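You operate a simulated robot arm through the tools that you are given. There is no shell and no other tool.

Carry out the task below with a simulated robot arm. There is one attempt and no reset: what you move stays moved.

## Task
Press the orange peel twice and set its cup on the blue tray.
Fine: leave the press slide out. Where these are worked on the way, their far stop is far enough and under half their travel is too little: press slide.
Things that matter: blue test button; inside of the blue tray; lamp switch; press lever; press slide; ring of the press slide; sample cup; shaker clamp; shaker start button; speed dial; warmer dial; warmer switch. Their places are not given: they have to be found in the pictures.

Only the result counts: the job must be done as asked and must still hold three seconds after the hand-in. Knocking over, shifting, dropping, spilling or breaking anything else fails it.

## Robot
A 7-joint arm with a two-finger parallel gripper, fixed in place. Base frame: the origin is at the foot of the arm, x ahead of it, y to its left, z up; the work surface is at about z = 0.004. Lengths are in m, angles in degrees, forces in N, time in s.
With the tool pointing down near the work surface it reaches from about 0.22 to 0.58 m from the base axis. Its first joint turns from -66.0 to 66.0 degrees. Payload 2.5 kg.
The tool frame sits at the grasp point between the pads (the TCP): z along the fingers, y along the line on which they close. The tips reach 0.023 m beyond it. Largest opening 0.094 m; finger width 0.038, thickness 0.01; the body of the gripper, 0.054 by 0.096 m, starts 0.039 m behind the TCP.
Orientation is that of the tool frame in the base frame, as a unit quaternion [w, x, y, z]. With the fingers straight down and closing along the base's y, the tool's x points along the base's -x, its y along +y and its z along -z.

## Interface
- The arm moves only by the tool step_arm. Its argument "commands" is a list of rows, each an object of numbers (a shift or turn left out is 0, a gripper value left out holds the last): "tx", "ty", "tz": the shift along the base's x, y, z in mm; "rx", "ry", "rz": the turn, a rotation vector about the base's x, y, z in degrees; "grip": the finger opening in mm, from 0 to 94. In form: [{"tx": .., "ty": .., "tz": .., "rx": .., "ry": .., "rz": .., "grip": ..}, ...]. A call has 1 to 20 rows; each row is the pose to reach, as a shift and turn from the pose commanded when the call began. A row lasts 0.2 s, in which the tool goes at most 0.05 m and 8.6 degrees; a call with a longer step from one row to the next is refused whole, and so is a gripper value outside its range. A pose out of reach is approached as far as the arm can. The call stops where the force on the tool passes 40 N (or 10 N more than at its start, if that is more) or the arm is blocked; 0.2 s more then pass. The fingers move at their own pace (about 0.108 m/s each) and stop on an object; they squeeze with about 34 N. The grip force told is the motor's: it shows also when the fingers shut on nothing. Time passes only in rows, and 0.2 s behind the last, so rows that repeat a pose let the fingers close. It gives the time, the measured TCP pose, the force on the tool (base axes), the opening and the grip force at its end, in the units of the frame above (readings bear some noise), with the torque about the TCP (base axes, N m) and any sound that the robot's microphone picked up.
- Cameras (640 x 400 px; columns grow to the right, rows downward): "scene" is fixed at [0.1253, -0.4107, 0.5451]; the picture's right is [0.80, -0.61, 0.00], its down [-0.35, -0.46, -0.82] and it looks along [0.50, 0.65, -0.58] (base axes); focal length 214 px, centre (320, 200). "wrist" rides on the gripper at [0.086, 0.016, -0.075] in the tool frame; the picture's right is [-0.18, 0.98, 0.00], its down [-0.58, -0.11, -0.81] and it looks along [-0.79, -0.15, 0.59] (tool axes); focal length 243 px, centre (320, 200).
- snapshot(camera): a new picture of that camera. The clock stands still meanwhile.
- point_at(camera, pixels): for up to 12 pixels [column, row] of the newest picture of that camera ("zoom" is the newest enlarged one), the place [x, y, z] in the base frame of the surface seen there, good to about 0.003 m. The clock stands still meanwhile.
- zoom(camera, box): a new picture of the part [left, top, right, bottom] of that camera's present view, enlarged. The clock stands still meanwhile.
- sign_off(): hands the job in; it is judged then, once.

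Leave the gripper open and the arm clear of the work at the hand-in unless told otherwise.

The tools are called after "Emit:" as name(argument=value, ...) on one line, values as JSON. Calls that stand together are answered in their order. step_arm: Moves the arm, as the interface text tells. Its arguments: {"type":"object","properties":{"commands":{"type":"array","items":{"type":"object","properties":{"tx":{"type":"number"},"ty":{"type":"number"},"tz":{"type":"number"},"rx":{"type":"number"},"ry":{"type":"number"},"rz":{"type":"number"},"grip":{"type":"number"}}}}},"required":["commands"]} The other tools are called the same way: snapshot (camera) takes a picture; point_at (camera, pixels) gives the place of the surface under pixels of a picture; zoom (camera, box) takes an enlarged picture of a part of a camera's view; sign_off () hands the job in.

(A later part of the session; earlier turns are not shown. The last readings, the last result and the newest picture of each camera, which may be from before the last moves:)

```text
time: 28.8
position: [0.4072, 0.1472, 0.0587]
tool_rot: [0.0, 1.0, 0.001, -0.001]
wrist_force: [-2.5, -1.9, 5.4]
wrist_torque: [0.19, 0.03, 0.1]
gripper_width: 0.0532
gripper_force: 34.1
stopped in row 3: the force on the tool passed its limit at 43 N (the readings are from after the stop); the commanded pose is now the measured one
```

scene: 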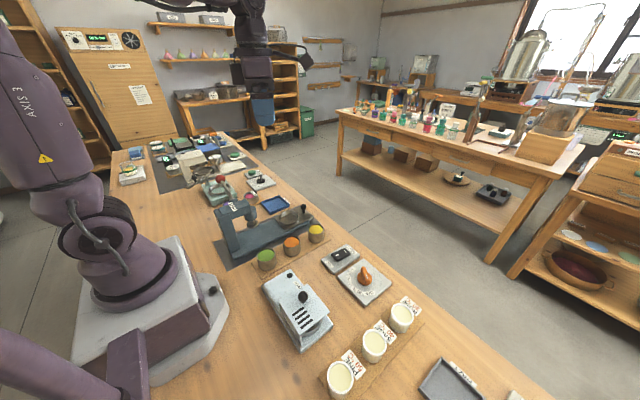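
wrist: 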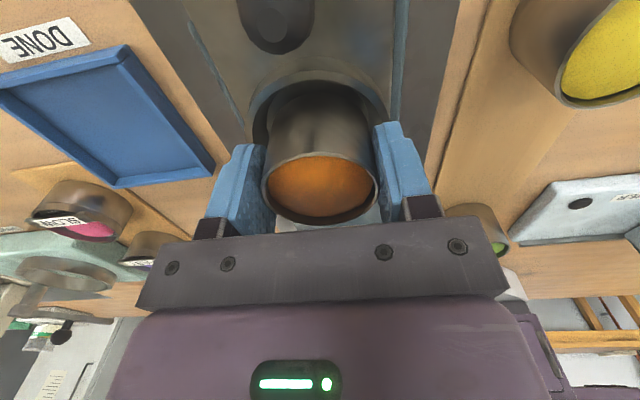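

A fingertip touched the ring on the +y side (43 N stop). The cup must be a millimetre or two above the plate. I look at it once more before releasing.

Emit:
snapshot(camera="wrist")

Emit:
zoom(camera="scene", box=[256, 190, 320, 230])

Emit:
step_arm(commands=[{"tz": 0}])

```text
taken
```

wrist: 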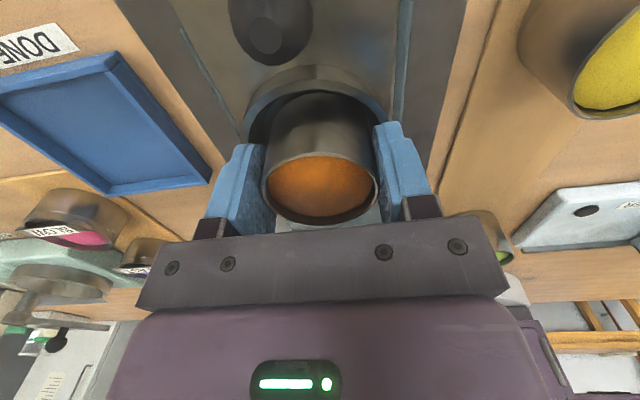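

```text
10.00 times, centred on (288, 210) of scene
```

zoom: 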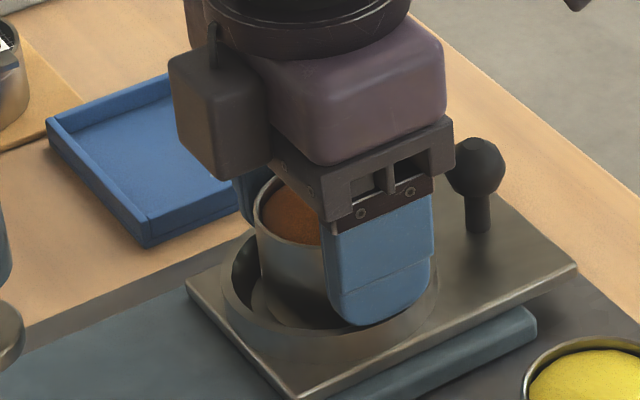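

```text
time: 29.2
position: [0.4076, 0.1471, 0.057]
tool_rot: [0.001, 1.0, 0.0, 0.0]
wrist_force: [-4.1, -1.7, 8.6]
wrist_torque: [0.31, 0.03, 0.16]
gripper_width: 0.0532
gripper_force: 34.3
```

Fingertips press lightly on the ring (8 N). I raise 1.2 mm to relieve that and open the fingers gradually so the cup settles the last ~2 mm in the ring.

Emit:
step_arm(commands=[{"tz": 1}, {"tz": 1.2, "grip": 54.5}, {"tz": 1.2, "grip": 56}, {"tz": 1.2, "grip": 60}, {"tz": 1.2, "grip": 66}, {"tz": 1.2, "grip": 70}, {"tz": 1.2, "grip": 70}])

Emit:
snapshot(camera="wrist")

Emit:
zoom(camera="scene", box=[256, 190, 320, 230])

```text
time: 30.8
position: [0.407, 0.1478, 0.0567]
tool_rot: [0.001, 1.0, 0.0, 0.0]
wrist_force: [-0.2, 0.0, 0.4]
wrist_torque: [0.02, 0.0, 0.01]
gripper_width: 0.0698
gripper_force: 0.0
```

```text
taken
```

wrist: 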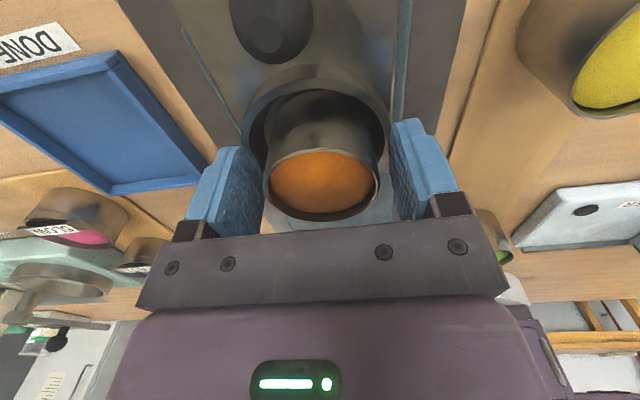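

```text
10.00 times, centred on (288, 210) of scene
```

zoom: 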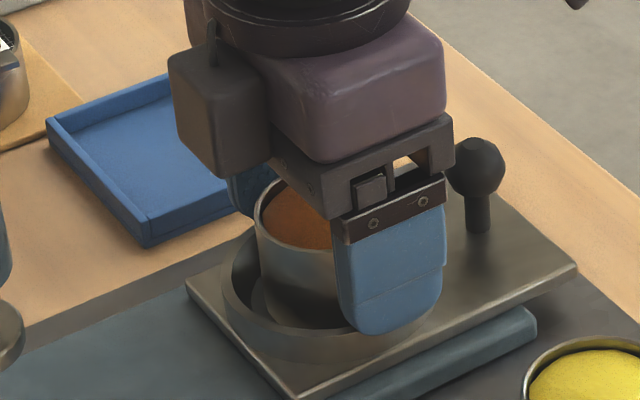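

The cup has been released upright in the ring. I raise the hand straight up by 80 mm and check.

Emit:
step_arm(commands=[{"tz": 5}, {"tz": 15}, {"tz": 35}, {"tz": 60}, {"tz": 90}, {"tz": 100}, {"tz": 100}])

Emit:
snapshot(camera="wrist")

Emit:
zoom(camera="scene", box=[236, 170, 332, 230])

```text
time: 32.4
position: [0.4058, 0.1472, 0.1593]
tool_rot: [0.002, 1.0, 0.0, 0.0]
wrist_force: [0.3, 0.0, -0.7]
wrist_torque: [0.01, 0.03, 0.0]
gripper_width: 0.0701
gripper_force: 0.1
```

```text
taken
```

wrist: 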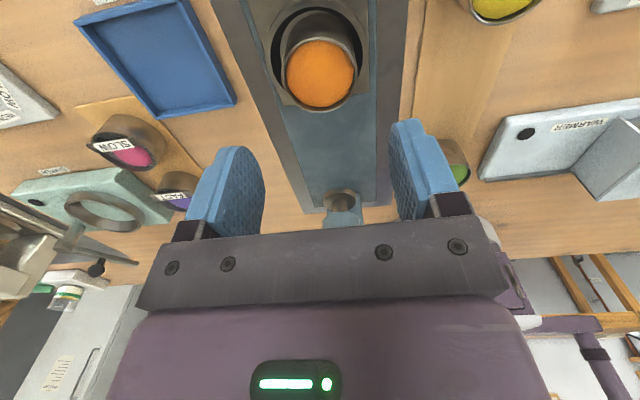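

```text
6.67 times, centred on (284, 200) of scene
```

zoom: 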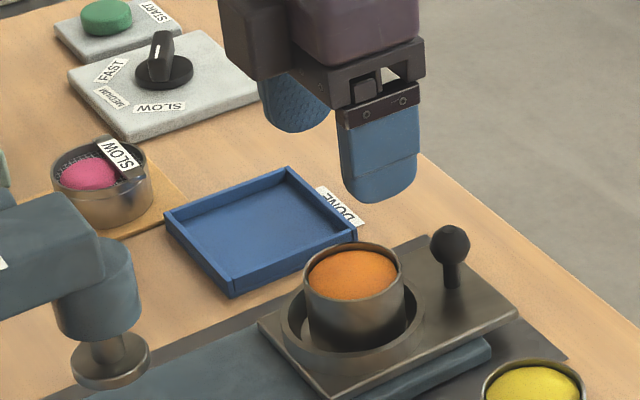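

The cup sits upright in the ring. Next I go to the slide knob at ≈(0.4745, 0.147, 0.055): move +x at height, narrow the opening to 45 mm, descend part way and look.

Emit:
step_arm(commands=[{"tx": 20, "grip": 45}, {"tx": 45}, {"tx": 62}, {"tx": 69}, {"tx": 69, "tz": -25}, {"tx": 69, "tz": -50}, {"tx": 69, "tz": -60}, {"tx": 69, "tz": -60}])

Emit:
snapshot(camera="wrist")

Emit:
zoom(camera="scene", box=[256, 170, 352, 230])

```text
time: 34.2
position: [0.476, 0.1472, 0.0982]
tool_rot: [0.001, 1.0, 0.0, 0.0]
wrist_force: [0.6, -1.1, -0.1]
wrist_torque: [-0.01, -0.03, 0.0]
gripper_width: 0.0448
gripper_force: 0.2
```

```text
taken
```

wrist: 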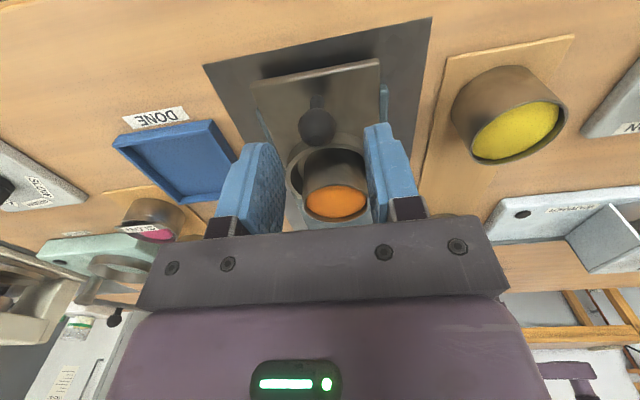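

```text
6.67 times, centred on (304, 200) of scene
```

zoom: 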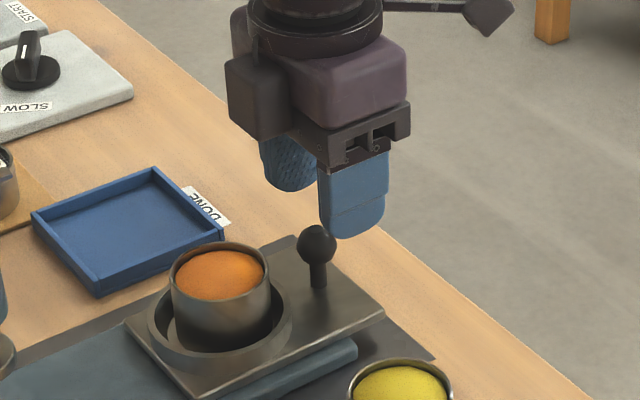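

The knob shows at wrist px (318,125), between the fingers. I measure it from the wrist view to confirm alignment.

Emit:
point_at(camera="wrist", pixels=[[318, 125], [303, 127], [334, 127], [318, 110], [318, 138], [317, 100], [335, 200], [335, 160]])

```text
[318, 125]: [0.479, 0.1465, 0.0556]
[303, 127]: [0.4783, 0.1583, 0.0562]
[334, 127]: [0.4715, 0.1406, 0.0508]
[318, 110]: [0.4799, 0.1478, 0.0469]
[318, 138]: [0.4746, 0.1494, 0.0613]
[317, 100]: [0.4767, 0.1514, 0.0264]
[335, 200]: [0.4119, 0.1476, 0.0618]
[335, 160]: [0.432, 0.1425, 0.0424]
```

Knob centre ≈ (0.4735, 0.148, 0.054). I descend to z≈0.056 and close gently on the knob.

Emit:
step_arm(commands=[{"tx": -2, "ty": 0.6, "tz": -15}, {"tx": -2, "ty": 0.6, "tz": -30}, {"tx": -2, "ty": 0.6, "tz": -42}, {"tx": -2, "ty": 0.6, "tz": -42}, {"tx": -2, "ty": 0.6, "tz": -42, "grip": 28}, {"tx": -2, "ty": 0.6, "tz": -42, "grip": 10}, {"tx": -2, "ty": 0.6, "tz": -42, "grip": 10}])

Emit:
zoom(camera="scene", box=[256, 170, 352, 230])

Emit:
snapshot(camera="wrist")

```text
time: 35.8
position: [0.4722, 0.1496, 0.0559]
tool_rot: [-0.001, 1.0, 0.001, 0.0]
wrist_force: [1.5, 13.9, -7.8]
wrist_torque: [0.05, -0.41, 0.01]
gripper_width: 0.0236
gripper_force: 45.3
```

```text
6.67 times, centred on (304, 200) of scene
```

zoom: 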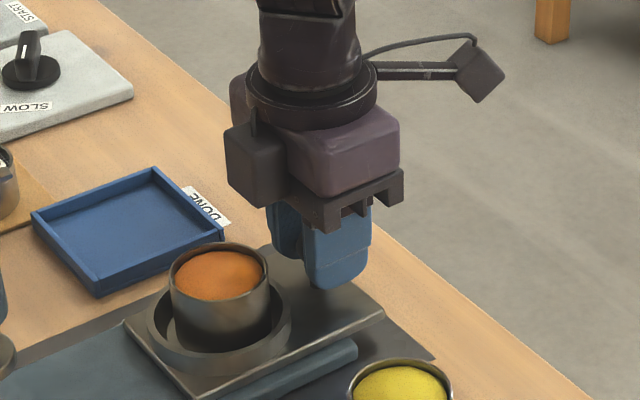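

```text
taken
```

wrist: 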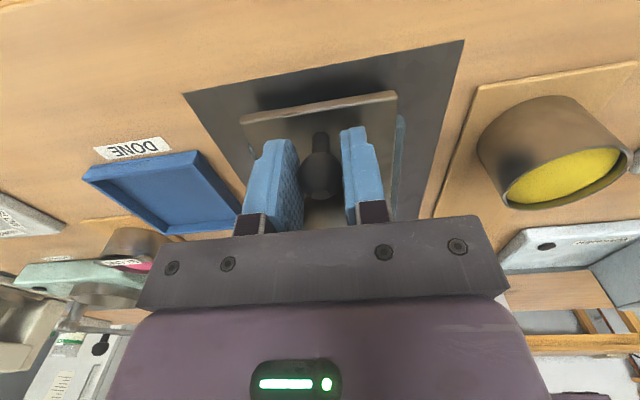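

Gripped the knob (23.6 mm) but with 14 N sideways in +y, so the knob centre is a little farther in +y. I shift +1.5 mm in y and read again.

Emit:
step_arm(commands=[{"ty": 0.8, "tz": -0.5}, {"ty": 1.5, "tz": -0.5}, {"ty": 1.5, "tz": -0.5}])

```text
time: 36.6
position: [0.4736, 0.1511, 0.0568]
tool_rot: [0.0, 1.0, -0.001, 0.0]
wrist_force: [-11.0, 7.6, 16.9]
wrist_torque: [0.03, 0.23, 0.13]
gripper_width: 0.0233
gripper_force: 44.7
```

Forces are still off-balance (−11, 7.6, 16.9 N). I open slightly to release strain, re-centre and re-grip.

Emit:
step_arm(commands=[{"grip": 34}, {"grip": 34}, {"grip": 34}])

Emit:
snapshot(camera="wrist")

```text
time: 37.4
position: [0.4751, 0.1484, 0.0556]
tool_rot: [0.001, 1.0, 0.0, 0.0]
wrist_force: [0.2, 1.3, -0.2]
wrist_torque: [-0.01, 0.02, 0.0]
gripper_width: 0.034
gripper_force: 0.0
```

```text
taken
```

wrist: 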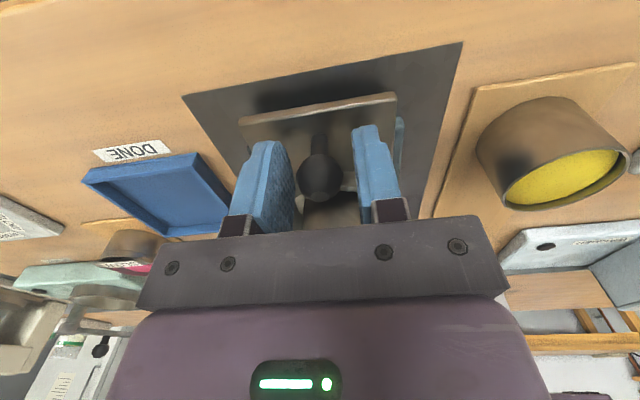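

The TCP itself projects to about (320,181) in the wrist view and the knob is at (320,178), so it is centred now. I close again.

Emit:
step_arm(commands=[{"grip": 26}, {"grip": 20}, {"grip": 10}, {"grip": 10}])

```text
time: 38.4
position: [0.4732, 0.1495, 0.0558]
tool_rot: [0.0, 1.0, 0.0, 0.0]
wrist_force: [-0.2, 3.9, -0.8]
wrist_torque: [0.03, -0.18, 0.01]
gripper_width: 0.0235
gripper_force: 45.2
```

Now well balanced (≈4 N). I push the slide toward the press: first 20 mm in small steps.

Emit:
step_arm(commands=[{"tx": -2}, {"tx": -5}, {"tx": -9}, {"tx": -14}, {"tx": -20}, {"tx": -20}])

Emit:
zoom(camera="scene", box=[216, 170, 344, 250])

```text
time: 39.8
position: [0.455, 0.1494, 0.0545]
tool_rot: [0.001, 1.0, 0.001, 0.0]
wrist_force: [0.6, 3.8, -9.6]
wrist_torque: [0.01, -0.79, -0.07]
gripper_width: 0.0234
gripper_force: 45.0
```

```text
5.00 times, centred on (280, 210) of scene
```

zoom: 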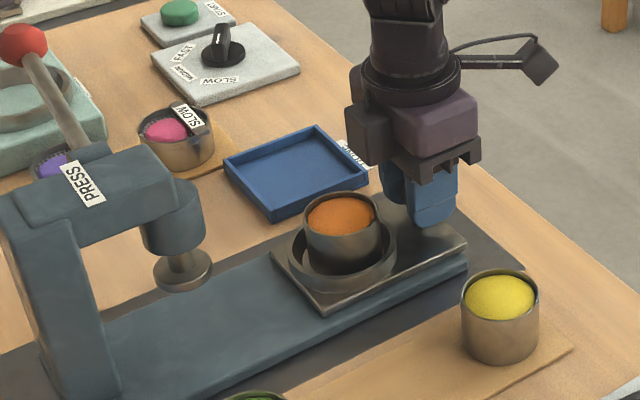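

The slide moves smoothly with the cup. I continue another 75 mm.

Emit:
step_arm(commands=[{"tx": -3}, {"tx": -8}, {"tx": -14}, {"tx": -21}, {"tx": -28}, {"tx": -36}, {"tx": -44}, {"tx": -52}, {"tx": -60}, {"tx": -67}, {"tx": -72}, {"tx": -75}, {"tx": -75}])

Emit:
zoom(camera="scene", box=[216, 170, 344, 250])

```text
time: 42.6
position: [0.3791, 0.1513, 0.0556]
tool_rot: [0.002, 1.0, 0.0, -0.001]
wrist_force: [-0.1, 0.4, -26.3]
wrist_torque: [0.0, -0.26, 0.01]
gripper_width: 0.0235
gripper_force: 44.7
```

```text
5.00 times, centred on (280, 210) of scene
```

zoom: 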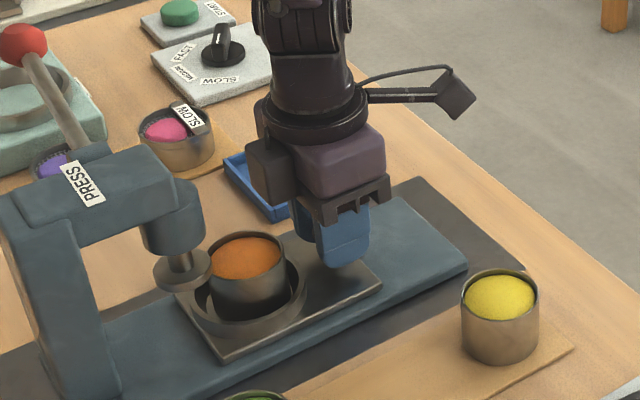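

Slide has come to knob x≈0.379; there's −26 N in z, so I'll lower by 0.5 mm. Before going on I check the plunger disc height against the cup's rim.

Emit:
zoom(camera="scene", box=[236, 205, 300, 245])

Emit:
point_at(camera="zoom", pixels=[[100, 195], [155, 185], [120, 222], [60, 200], [220, 168], [270, 120], [215, 215], [300, 160], [240, 270], [200, 130]])

```text
10.00 times, centred on (268, 225) of scene
```

zoom: 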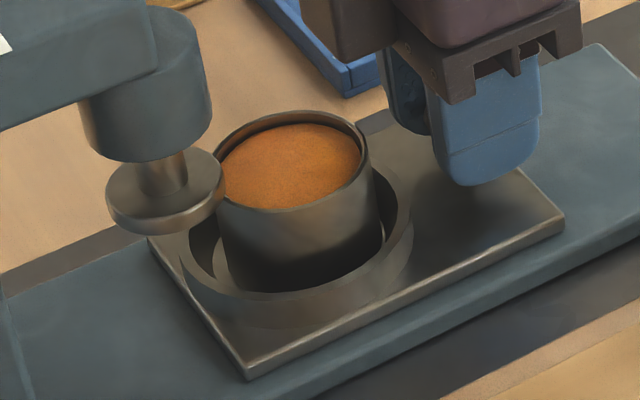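

```text
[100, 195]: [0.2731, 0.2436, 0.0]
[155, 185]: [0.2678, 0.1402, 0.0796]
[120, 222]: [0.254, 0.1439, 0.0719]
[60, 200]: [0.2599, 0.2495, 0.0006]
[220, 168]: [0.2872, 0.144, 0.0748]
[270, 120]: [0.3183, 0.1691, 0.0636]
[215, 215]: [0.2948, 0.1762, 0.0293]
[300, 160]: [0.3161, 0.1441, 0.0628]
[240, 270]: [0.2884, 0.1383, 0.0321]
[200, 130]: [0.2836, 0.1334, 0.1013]
```

The disc's underside (~0.070) clears the cup rim (~0.0636), disc centre ≈ x 0.271. About 40 mm more to go; I continue 34 mm slowly.

Emit:
step_arm(commands=[{"tx": -2, "tz": -0.5}, {"tx": -6, "tz": -0.6}, {"tx": -11, "tz": -0.7}, {"tx": -16, "tz": -0.7}, {"tx": -21, "tz": -0.7}, {"tx": -26, "tz": -0.7}, {"tx": -30, "tz": -0.7}, {"tx": -32, "tz": -0.7}, {"tx": -32, "tz": -0.7}])

Emit:
zoom(camera="scene", box=[216, 190, 312, 250])

```text
time: 44.6
position: [0.3486, 0.1494, 0.055]
tool_rot: [0.0, 1.0, 0.0, 0.0]
wrist_force: [0.2, -7.1, 7.2]
wrist_torque: [-0.08, -0.44, 0.07]
gripper_width: 0.0235
gripper_force: 44.9
```

```text
6.67 times, centred on (264, 220) of scene
```

zoom: 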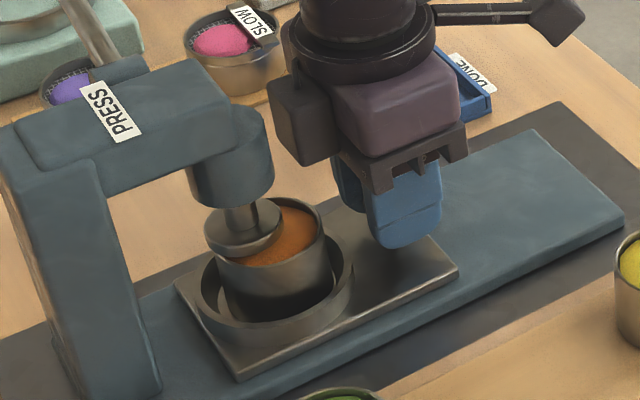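

Slide now at knob x≈0.348. I push on in 2 mm steps until it reaches its far stop (force stop).

Emit:
step_arm(commands=[{"tx": -2}, {"tx": -4}, {"tx": -6}, {"tx": -8}, {"tx": -10}, {"tx": -11}, {"tx": -12}, {"tx": -12}])

Emit:
zoom(camera="scene", box=[216, 190, 312, 250])

```text
time: 46.3
position: [0.3389, 0.1493, 0.0546]
tool_rot: [0.0, 1.0, -0.001, 0.003]
wrist_force: [3.9, 1.8, -3.4]
wrist_torque: [-0.05, 0.5, 0.01]
gripper_width: 0.0235
gripper_force: 45.0
stopped in row 8: the force on the tool passed its limit at 42 N (the readings are from after the stop); the commanded pose is now the measured one
```

```text
6.67 times, centred on (264, 220) of scene
```

zoom: 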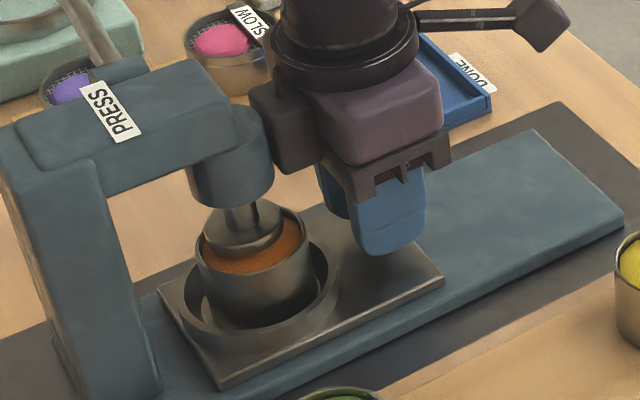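

The slide hit its far stop at knob x≈0.339, and the cup is under the plunger. I release the knob and raise straight up, moving slightly +x away from the head.

Emit:
step_arm(commands=[{"grip": 30}, {"grip": 44}, {"grip": 44}, {"tz": 10, "grip": 44}, {"tz": 30, "tx": 4}, {"tz": 55, "tx": 15}, {"tz": 90, "tx": 30}, {"tz": 130, "tx": 40}, {"tz": 170, "tx": 40}, {"tz": 200, "tx": 40}, {"tz": 200, "tx": 40}])

Emit:
snapshot(camera="wrist")

Emit:
zoom(camera="scene", box=[196, 160, 324, 240])

```text
time: 48.7
position: [0.379, 0.1484, 0.2536]
tool_rot: [-0.001, 1.0, 0.0, 0.004]
wrist_force: [-0.6, 0.3, -0.3]
wrist_torque: [-0.01, -0.04, 0.0]
gripper_width: 0.0441
gripper_force: 0.0
```

```text
taken
```

wrist: 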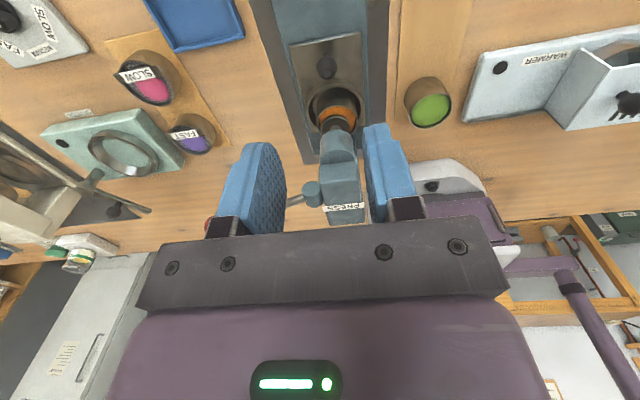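

```text
5.00 times, centred on (260, 200) of scene
```

zoom: 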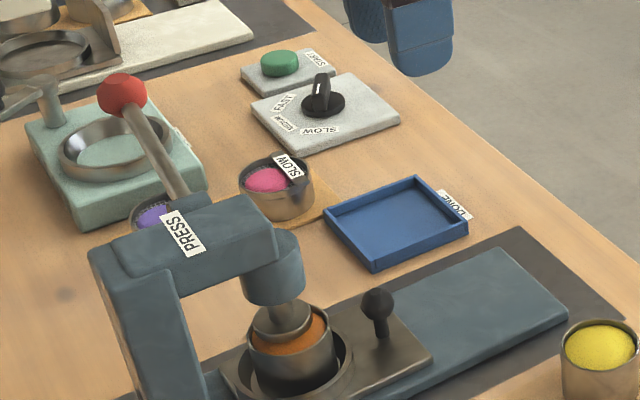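

The slide is fully in with the cup below the plunger, and the lever is still up. Next the lever: I go above the red knob (≈0.245, 0.290, 0.185) staying at z≈0.30, fingers closing on the way.

Emit:
step_arm(commands=[{"tz": 20, "grip": 20}, {"tz": 45, "ty": 15, "tx": -15, "grip": 5}, {"tz": 50, "ty": 45, "tx": -40, "grip": 0}, {"tz": 50, "ty": 75, "tx": -65}, {"tz": 50, "ty": 105, "tx": -90}, {"tz": 50, "ty": 130, "tx": -115}, {"tz": 50, "ty": 142, "tx": -130}, {"tz": 50, "ty": 142, "tx": -134}, {"tz": 50, "ty": 142, "tx": -134}])

Emit:
snapshot(camera="wrist")

Emit:
zoom(camera="scene", box=[180, 110, 308, 190])

```text
time: 50.7
position: [0.2446, 0.2924, 0.3056]
tool_rot: [-0.001, 1.0, -0.001, 0.003]
wrist_force: [-0.7, 0.1, 0.5]
wrist_torque: [0.0, -0.01, -0.02]
gripper_width: 0.0001
gripper_force: 34.5
```

```text
taken
```

wrist: 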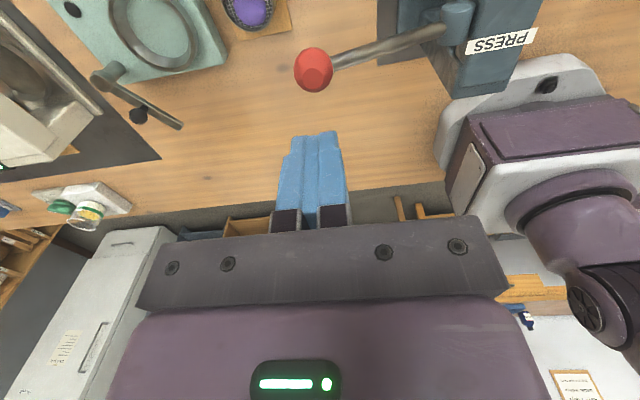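

```text
5.00 times, centred on (244, 150) of scene
```

zoom: 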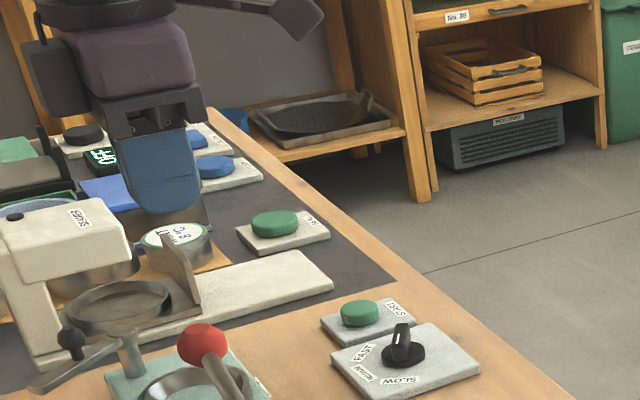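

In the wrist view the red knob is at (314,69) and the shaft runs right to the hub at (455,20). I measure these.

Emit:
point_at(camera="wrist", pixels=[[314, 69], [296, 69], [332, 69], [314, 50], [314, 87], [350, 58], [390, 46], [435, 32], [458, 15], [500, 42], [320, 85], [305, 55]])

```text
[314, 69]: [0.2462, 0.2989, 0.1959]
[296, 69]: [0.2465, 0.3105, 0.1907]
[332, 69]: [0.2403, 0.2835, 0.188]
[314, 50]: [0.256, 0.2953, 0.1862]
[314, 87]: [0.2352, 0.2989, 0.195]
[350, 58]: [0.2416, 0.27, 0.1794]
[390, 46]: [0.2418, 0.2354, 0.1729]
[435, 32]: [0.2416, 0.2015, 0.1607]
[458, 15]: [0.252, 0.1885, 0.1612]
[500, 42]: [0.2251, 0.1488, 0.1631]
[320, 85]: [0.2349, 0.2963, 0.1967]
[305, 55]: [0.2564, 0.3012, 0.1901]
```

Knob centre ≈ (0.242, 0.297, 0.183), radius ≈0.0135; pivot ≈ (y 0.185, z 0.151); the arm length ≈0.116 m. I bring the closed fingertips over the knob and stop about 8 mm above it.

Emit:
step_arm(commands=[{"tx": -3, "ty": 5, "tz": -15}, {"tx": -3, "ty": 5, "tz": -40}, {"tx": -3, "ty": 5, "tz": -65}, {"tx": -3, "ty": 5, "tz": -77}, {"tx": -3, "ty": 5, "tz": -77}])

Emit:
snapshot(camera="wrist")

Emit:
zoom(camera="scene", box=[180, 140, 276, 200])

```text
time: 51.9
position: [0.2414, 0.296, 0.2272]
tool_rot: [-0.001, 1.0, 0.0, 0.004]
wrist_force: [-0.1, -0.2, -0.9]
wrist_torque: [-0.01, -0.01, 0.0]
gripper_width: 0.0
gripper_force: 34.5
```

```text
taken
```

wrist: 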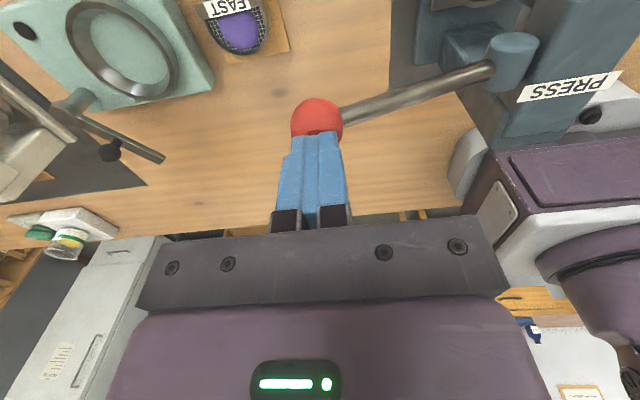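

```text
6.67 times, centred on (228, 170) of scene
```

zoom: 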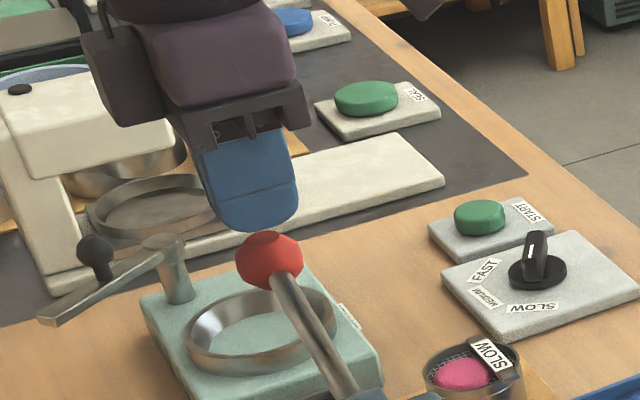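

The tip is just over the knob in both views. I press down along its arc, first to about 10° (20 mm lower), reading the force.

Emit:
step_arm(commands=[{"tx": 1, "ty": 0, "tz": -6}, {"tx": 1, "ty": 0, "tz": -9}, {"tx": 1, "ty": 1, "tz": -14}, {"tx": 1, "ty": 1.5, "tz": -20}, {"tx": 1, "ty": 1.5, "tz": -20}])

Emit:
zoom(camera="scene", box=[196, 140, 324, 220])

Emit:
snapshot(camera="wrist")

```text
time: 53.1
position: [0.2427, 0.2989, 0.2075]
tool_rot: [0.0, 1.0, 0.0, 0.003]
wrist_force: [0.2, 2.9, 3.0]
wrist_torque: [0.02, -0.02, 0.03]
gripper_width: 0.0
gripper_force: 34.0
```

```text
5.00 times, centred on (260, 180) of scene
```

zoom: 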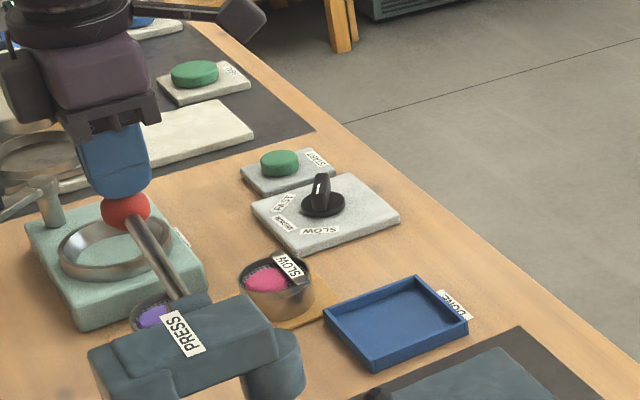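

```text
taken
```

wrist: 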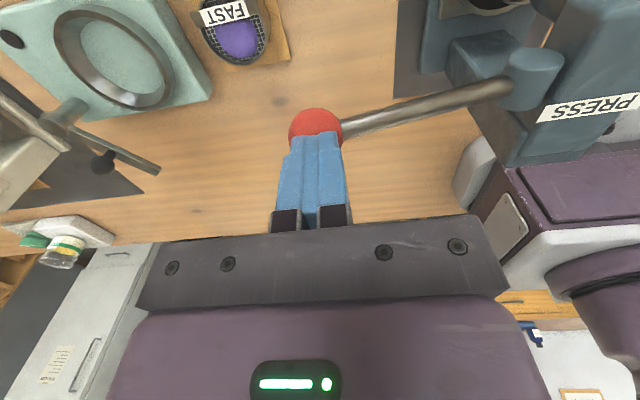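

The lever yields at about 3 N. I continue down the arc by 40 mm more.

Emit:
step_arm(commands=[{"ty": 0.5, "tz": -5}, {"ty": 1, "tz": -12}, {"ty": 1.5, "tz": -20}, {"ty": 1, "tz": -28}, {"ty": 0.3, "tz": -35}, {"ty": -0.5, "tz": -40}, {"ty": -0.5, "tz": -40}])

Emit:
zoom(camera="scene", box=[196, 160, 324, 240])

Emit:
snapshot(camera="wrist")

```text
time: 54.3
position: [0.2427, 0.3, 0.1796]
tool_rot: [0.001, 1.0, -0.001, 0.006]
wrist_force: [-3.8, -5.2, 15.0]
wrist_torque: [-0.12, 0.09, -0.02]
gripper_width: 0.0
gripper_force: 33.9
stopped in row 5: the force on the tool passed its limit at 56 N (the readings are from after the stop); the commanded pose is now the measured one
```

```text
5.00 times, centred on (260, 200) of scene
```

zoom: 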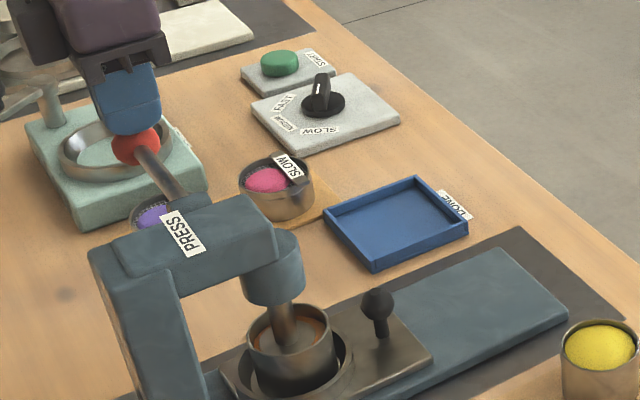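

```text
taken
```

wrist: 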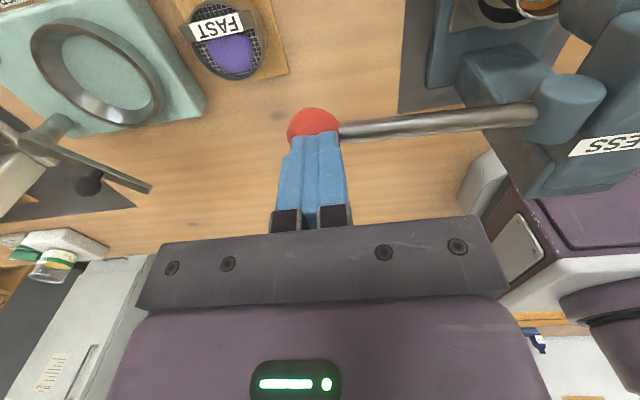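

The lever stopped at 56 N with TCP z≈0.18, and the plunger is down inside the cup. I zoom to check the plunger's position.

Emit:
zoom(camera="scene", box=[232, 195, 296, 235])

Emit:
point_at(camera="zoom", pixels=[[215, 230], [240, 260], [200, 250], [280, 235], [230, 280], [222, 180], [175, 245]])

Emit:
step_arm(commands=[{"tz": 0}, {"tz": 0}])

```text
10.00 times, centred on (264, 215) of scene
```

zoom: 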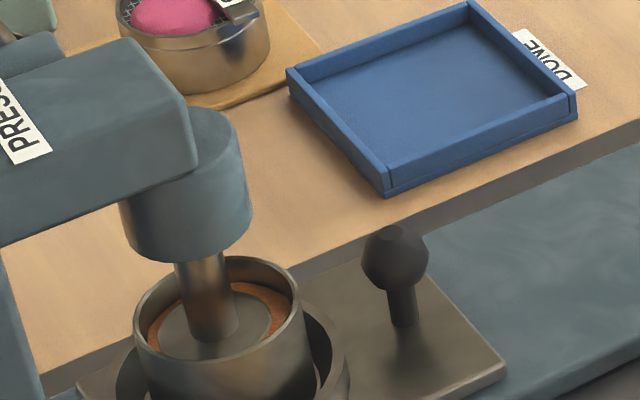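

```text
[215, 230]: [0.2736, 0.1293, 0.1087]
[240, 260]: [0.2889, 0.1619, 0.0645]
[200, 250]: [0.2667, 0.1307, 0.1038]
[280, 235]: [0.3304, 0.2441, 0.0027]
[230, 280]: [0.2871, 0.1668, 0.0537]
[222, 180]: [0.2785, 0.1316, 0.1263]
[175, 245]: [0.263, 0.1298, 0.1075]
```

```text
time: 54.9
position: [0.243, 0.2989, 0.1792]
tool_rot: [0.0, 1.0, -0.001, 0.006]
wrist_force: [-6.5, -9.6, 24.7]
wrist_torque: [-0.22, 0.23, 0.02]
gripper_width: 0.0
gripper_force: 34.4
```

The plunger disc is pushed into the peel inside the cup. Now I raise back along the arc to let the lever up, and see whether it springs back.

Emit:
step_arm(commands=[{"ty": 0.3, "tz": 5}, {"ty": 0.8, "tz": 15}, {"ty": 0, "tz": 26}, {"ty": -2, "tz": 38}, {"ty": -3, "tz": 50}, {"ty": -3, "tz": 60}, {"ty": -3, "tz": 60}])

Emit:
zoom(camera="scene", box=[196, 160, 324, 240])

Emit:
snapshot(camera="wrist")

```text
time: 56.5
position: [0.2408, 0.2978, 0.2383]
tool_rot: [0.001, 1.0, -0.001, 0.005]
wrist_force: [-0.7, 0.6, 0.0]
wrist_torque: [-0.02, 0.03, -0.01]
gripper_width: 0.0001
gripper_force: 33.9
```

```text
5.00 times, centred on (260, 200) of scene
```

zoom: 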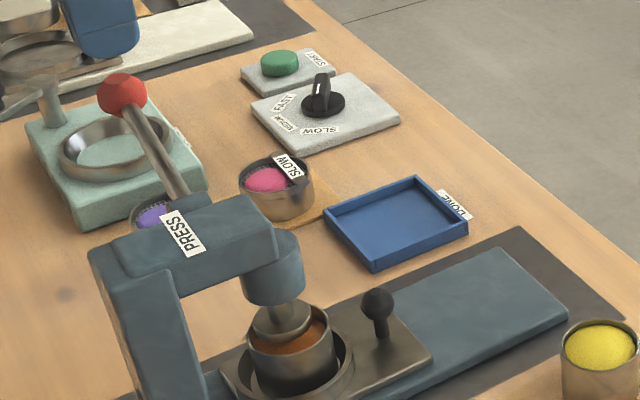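

```text
taken
```

wrist: 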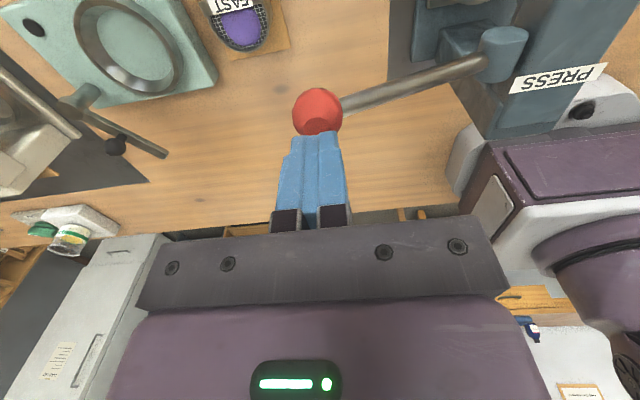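

The lever sprang back up to its former place (knob at (120,93) in the same zoom). I look at the peel in the cup for a visible effect.

Emit:
zoom(camera="scene", box=[232, 205, 296, 245])

Emit:
zoom(camera="wrist", box=[270, 70, 370, 132])

```text
10.00 times, centred on (264, 225) of scene
```

zoom: 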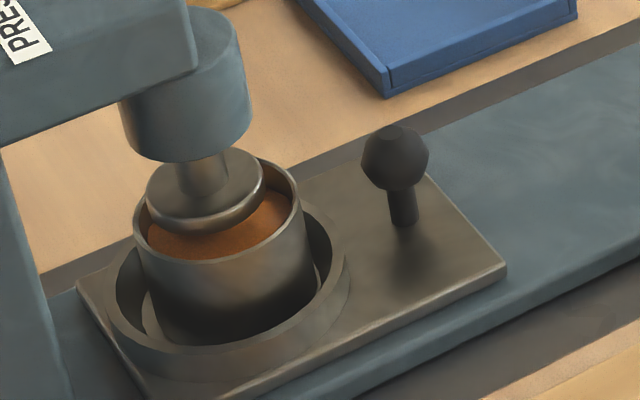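

```text
6.40 times, centred on (320, 101) of wrist
```

zoom: 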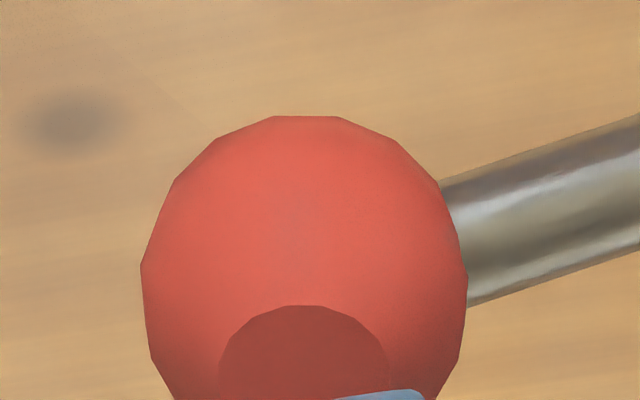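

The peel looks lower in the cup than before. I measure its level now to compare after the second press.

Emit:
zoom(camera="scene", box=[232, 205, 296, 245])

Emit:
point_at(camera="zoom", pixels=[[200, 245], [240, 238], [275, 220], [265, 190], [170, 240], [285, 210], [230, 262], [290, 175]])

```text
10.00 times, centred on (264, 225) of scene
```

zoom: 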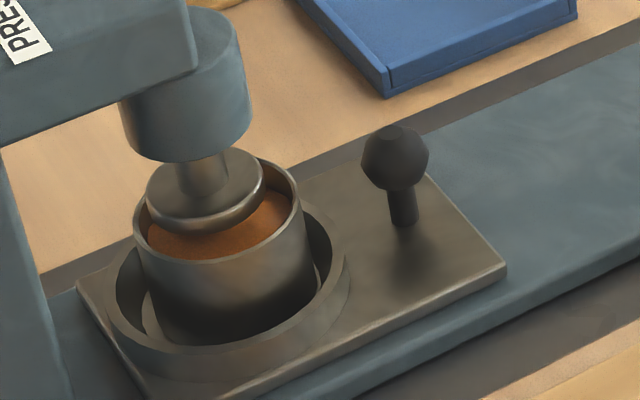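

```text
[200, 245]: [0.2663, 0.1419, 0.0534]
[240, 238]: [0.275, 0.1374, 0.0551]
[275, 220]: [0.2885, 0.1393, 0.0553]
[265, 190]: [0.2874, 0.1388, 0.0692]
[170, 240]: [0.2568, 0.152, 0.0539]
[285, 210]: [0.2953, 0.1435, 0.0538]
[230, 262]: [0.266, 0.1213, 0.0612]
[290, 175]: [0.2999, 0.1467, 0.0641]
```

The peel level is now ≈0.054 (was near the rim ≈0.062), so the first press worked. Second press: the same arc down to the stop.

Emit:
step_arm(commands=[{"tz": -10}, {"tz": -18}, {"ty": 0.5, "tz": -24}, {"ty": 1.5, "tz": -31}, {"ty": 3, "tz": -38}, {"ty": 3.5, "tz": -45}, {"ty": 3.5, "tz": -51}, {"ty": 3.5, "tz": -56}, {"ty": 3.3, "tz": -59}, {"ty": 3.3, "tz": -61}, {"ty": 3, "tz": -63}, {"ty": 3, "tz": -63}])

Emit:
zoom(camera="scene", box=[196, 160, 324, 240])

```text
time: 58.9
position: [0.242, 0.2994, 0.1796]
tool_rot: [0.001, 1.0, -0.001, 0.006]
wrist_force: [-2.5, -3.4, 12.2]
wrist_torque: [-0.05, 0.11, 0.08]
gripper_width: 0.0
gripper_force: 33.9
stopped in row 11: the force on the tool passed its limit at 46 N (the readings are from after the stop); the commanded pose is now the measured one
```

```text
5.00 times, centred on (260, 200) of scene
```

zoom: 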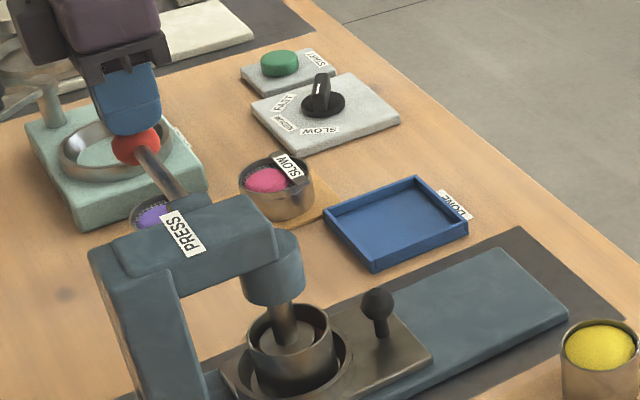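

The lever hit the same stop at z≈0.18 again. I raise back along the arc to let it up, then well clear.

Emit:
step_arm(commands=[{"ty": 0.3, "tz": 5}, {"ty": 0.8, "tz": 15}, {"ty": 0, "tz": 26}, {"ty": -2, "tz": 38}, {"ty": -3, "tz": 55}, {"ty": -3, "tz": 80}, {"ty": -3, "tz": 110}, {"ty": -3, "tz": 125}, {"ty": -3, "tz": 125}])

Emit:
zoom(camera="scene", box=[196, 160, 324, 240])

Emit:
zoom(camera="scene", box=[232, 205, 296, 245])

Emit:
point_at(camera="zoom", pixels=[[200, 245], [240, 238], [275, 220], [170, 240], [285, 210], [230, 262], [290, 175], [395, 150]])

```text
time: 60.9
position: [0.2419, 0.2962, 0.3035]
tool_rot: [0.0, 1.0, -0.002, 0.006]
wrist_force: [-0.7, 0.5, 0.7]
wrist_torque: [-0.03, -0.01, 0.02]
gripper_width: 0.0002
gripper_force: 34.2
```

```text
5.00 times, centred on (260, 200) of scene
```

zoom: 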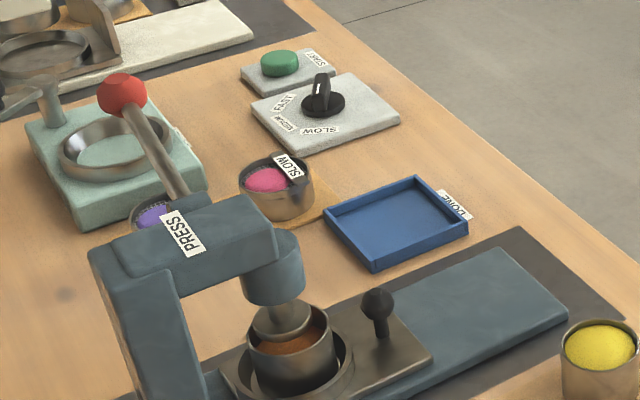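

```text
10.00 times, centred on (264, 225) of scene
```

zoom: 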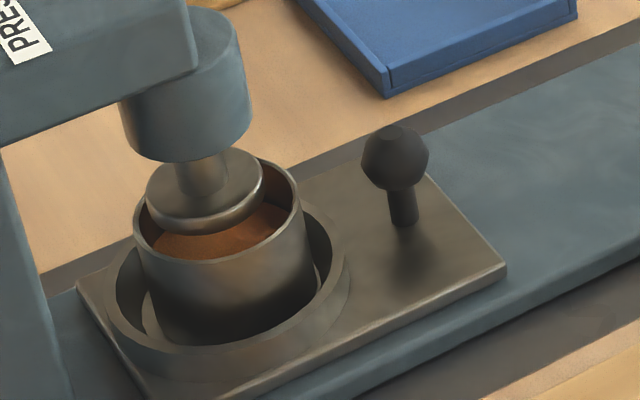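

```text
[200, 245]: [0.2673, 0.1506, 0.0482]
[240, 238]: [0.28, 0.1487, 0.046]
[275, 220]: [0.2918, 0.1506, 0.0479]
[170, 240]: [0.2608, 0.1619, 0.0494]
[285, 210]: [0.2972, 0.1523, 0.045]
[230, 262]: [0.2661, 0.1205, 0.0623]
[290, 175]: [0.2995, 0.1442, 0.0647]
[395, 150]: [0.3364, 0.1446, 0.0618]
```

The peel level dropped again (≈0.047), so both presses took effect and the lever is back up. Now to the slide knob at (0.339, 0.149): move over at height with opening 44 mm, straighten the slight 0.7° tilt, and descend to z≈0.12.

Emit:
step_arm(commands=[{"tx": 15, "ty": -25, "ry": 0.7, "grip": 44}, {"tx": 38, "ty": -55, "ry": 0.7}, {"tx": 60, "ty": -85, "ry": 0.7}, {"tx": 82, "ty": -115, "ry": 0.7}, {"tx": 98, "ty": -138, "ry": 0.7}, {"tx": 105, "ty": -147, "ry": 0.7, "tz": -20}, {"tx": 105, "ty": -147, "ry": 0.7, "tz": -60}, {"tx": 105, "ty": -147, "ry": 0.7, "tz": -105}, {"tx": 102, "ty": -147, "ry": 0.7, "tz": -145}, {"tx": 99, "ty": -147, "ry": 0.7, "tz": -175}, {"tx": 98, "ty": -147, "ry": 0.7, "tz": -185}, {"tx": 98, "ty": -147, "ry": 0.7, "tz": -185}])

Emit:
snapshot(camera="wrist")

Emit:
zoom(camera="scene", box=[216, 170, 312, 230])

```text
time: 63.5
position: [0.3412, 0.1483, 0.1183]
tool_rot: [0.001, 1.0, -0.001, 0.0]
wrist_force: [-0.3, 0.4, 0.8]
wrist_torque: [-0.03, -0.01, 0.03]
gripper_width: 0.0437
gripper_force: 0.0
```

```text
taken
```

wrist: 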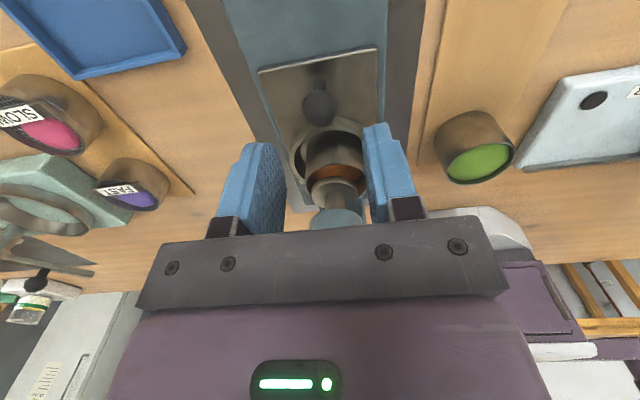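

```text
6.67 times, centred on (264, 200) of scene
```

zoom: 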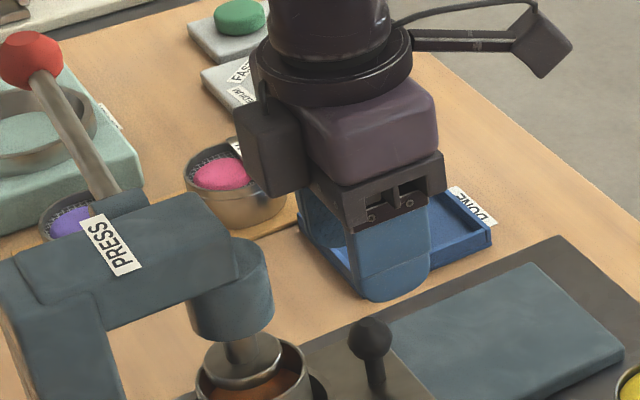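

Knob at wrist (319,106), predicted (320,103) for exact alignment: good to about 1 mm. I descend to z≈0.0555 and close on it.

Emit:
step_arm(commands=[{"tx": -0.5, "tz": -20}, {"tx": -1, "tz": -40}, {"tx": -1, "tz": -55}, {"tx": -1, "tz": -63}, {"tx": -1, "tz": -63}, {"tx": -1, "tz": -63, "grip": 30}, {"tx": -1, "tz": -63, "grip": 20}, {"tx": -1, "tz": -63, "grip": 10}, {"tx": -1, "tz": -63, "grip": 10}])

Emit:
snapshot(camera="wrist")

```text
time: 65.5
position: [0.3409, 0.1506, 0.0559]
tool_rot: [0.0, 1.0, 0.0, 0.0]
wrist_force: [4.3, 8.7, -10.7]
wrist_torque: [0.05, -0.24, -0.01]
gripper_width: 0.0232
gripper_force: 45.4
```

```text
taken
```

wrist: 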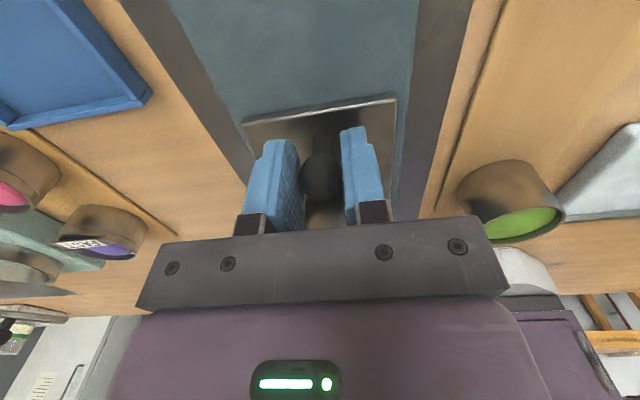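

Knob gripped. I pull the slide out toward +x: first 25 mm gently, with a tiny z/y correction.

Emit:
step_arm(commands=[{"tx": 1, "ty": 0.4, "tz": -0.3}, {"tx": 4, "ty": 0.6, "tz": -0.3}, {"tx": 8, "ty": 0.6, "tz": -0.3}, {"tx": 13, "ty": 0.6, "tz": -0.3}, {"tx": 18, "ty": 0.6, "tz": -0.3}, {"tx": 22, "ty": 0.6, "tz": -0.3}, {"tx": 25, "ty": 0.6, "tz": -0.3}, {"tx": 25, "ty": 0.6, "tz": -0.3}])

Emit:
zoom(camera="scene", box=[216, 180, 312, 240])

```text
time: 67.0
position: [0.3634, 0.15, 0.0573]
tool_rot: [0.002, 1.0, -0.001, 0.002]
wrist_force: [0.6, -0.4, 3.6]
wrist_torque: [-0.02, 0.27, 0.07]
gripper_width: 0.0235
gripper_force: 44.7
stopped in row 7: the force on the tool passed its limit at 40 N (the readings are from after the stop); the commanded pose is now the measured one
```

```text
6.67 times, centred on (264, 210) of scene
```

zoom: 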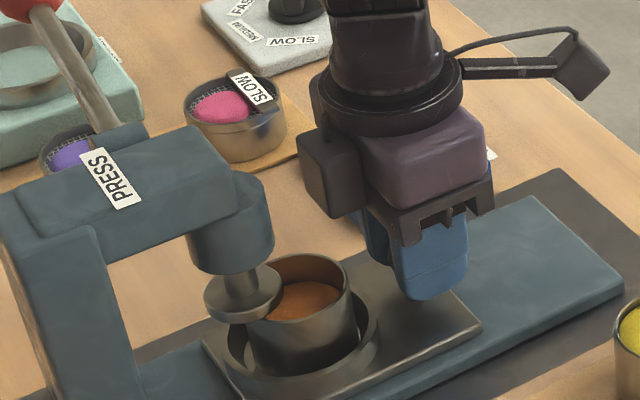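

The slide moved ≈22 mm, then strain built to 40 N (likely vertical). Forces have relaxed now. The cup looks fine. I continue pulling in smaller calls.

Emit:
step_arm(commands=[{"tx": 2}, {"tx": 5}, {"tx": 9}, {"tx": 13}, {"tx": 16}, {"tx": 18}, {"tx": 18}])

```text
time: 68.6
position: [0.3817, 0.1505, 0.057]
tool_rot: [0.001, 1.0, -0.001, 0.001]
wrist_force: [-0.2, -2.1, 6.9]
wrist_torque: [0.01, -0.05, 0.05]
gripper_width: 0.0229
gripper_force: 44.7
```

Moving well (x≈0.382, forces small). I keep pulling 40 mm.

Emit:
step_arm(commands=[{"tx": 3}, {"tx": 7}, {"tx": 12}, {"tx": 18}, {"tx": 24}, {"tx": 30}, {"tx": 35}, {"tx": 38}, {"tx": 40}, {"tx": 40}])

Emit:
zoom(camera="scene", box=[216, 170, 344, 250])

```text
time: 70.8
position: [0.4208, 0.15, 0.0562]
tool_rot: [0.002, 1.0, -0.001, 0.002]
wrist_force: [-0.1, -5.8, -1.5]
wrist_torque: [0.0, -0.6, 0.02]
gripper_width: 0.0234
gripper_force: 45.3
```

```text
5.00 times, centred on (280, 210) of scene
```

zoom: 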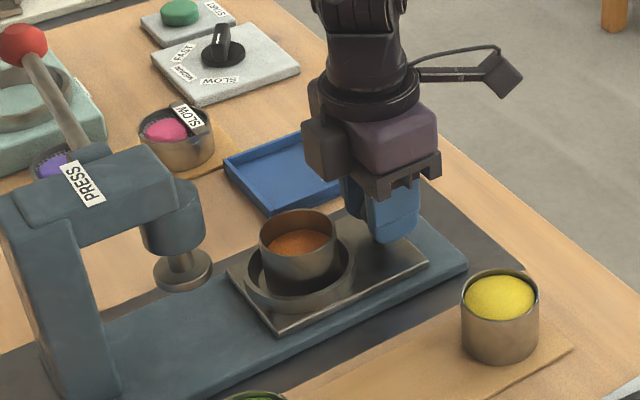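

Good. I pull the remaining ≈50 mm until the outer stop near knob x≈0.473.

Emit:
step_arm(commands=[{"tx": 3}, {"tx": 8}, {"tx": 14}, {"tx": 20}, {"tx": 26}, {"tx": 32}, {"tx": 38}, {"tx": 43}, {"tx": 47}, {"tx": 50}, {"tx": 52}, {"tx": 52}])

Emit:
zoom(camera="scene", box=[216, 170, 344, 250])

```text
time: 73.4
position: [0.4736, 0.1491, 0.0551]
tool_rot: [0.001, 1.0, -0.002, 0.004]
wrist_force: [0.9, -8.5, 21.8]
wrist_torque: [-0.05, 0.78, -0.07]
gripper_width: 0.0233
gripper_force: 45.2
```

```text
5.00 times, centred on (280, 210) of scene
```

zoom: 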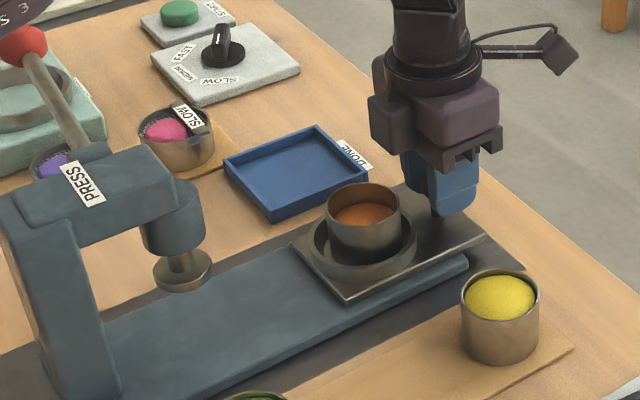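

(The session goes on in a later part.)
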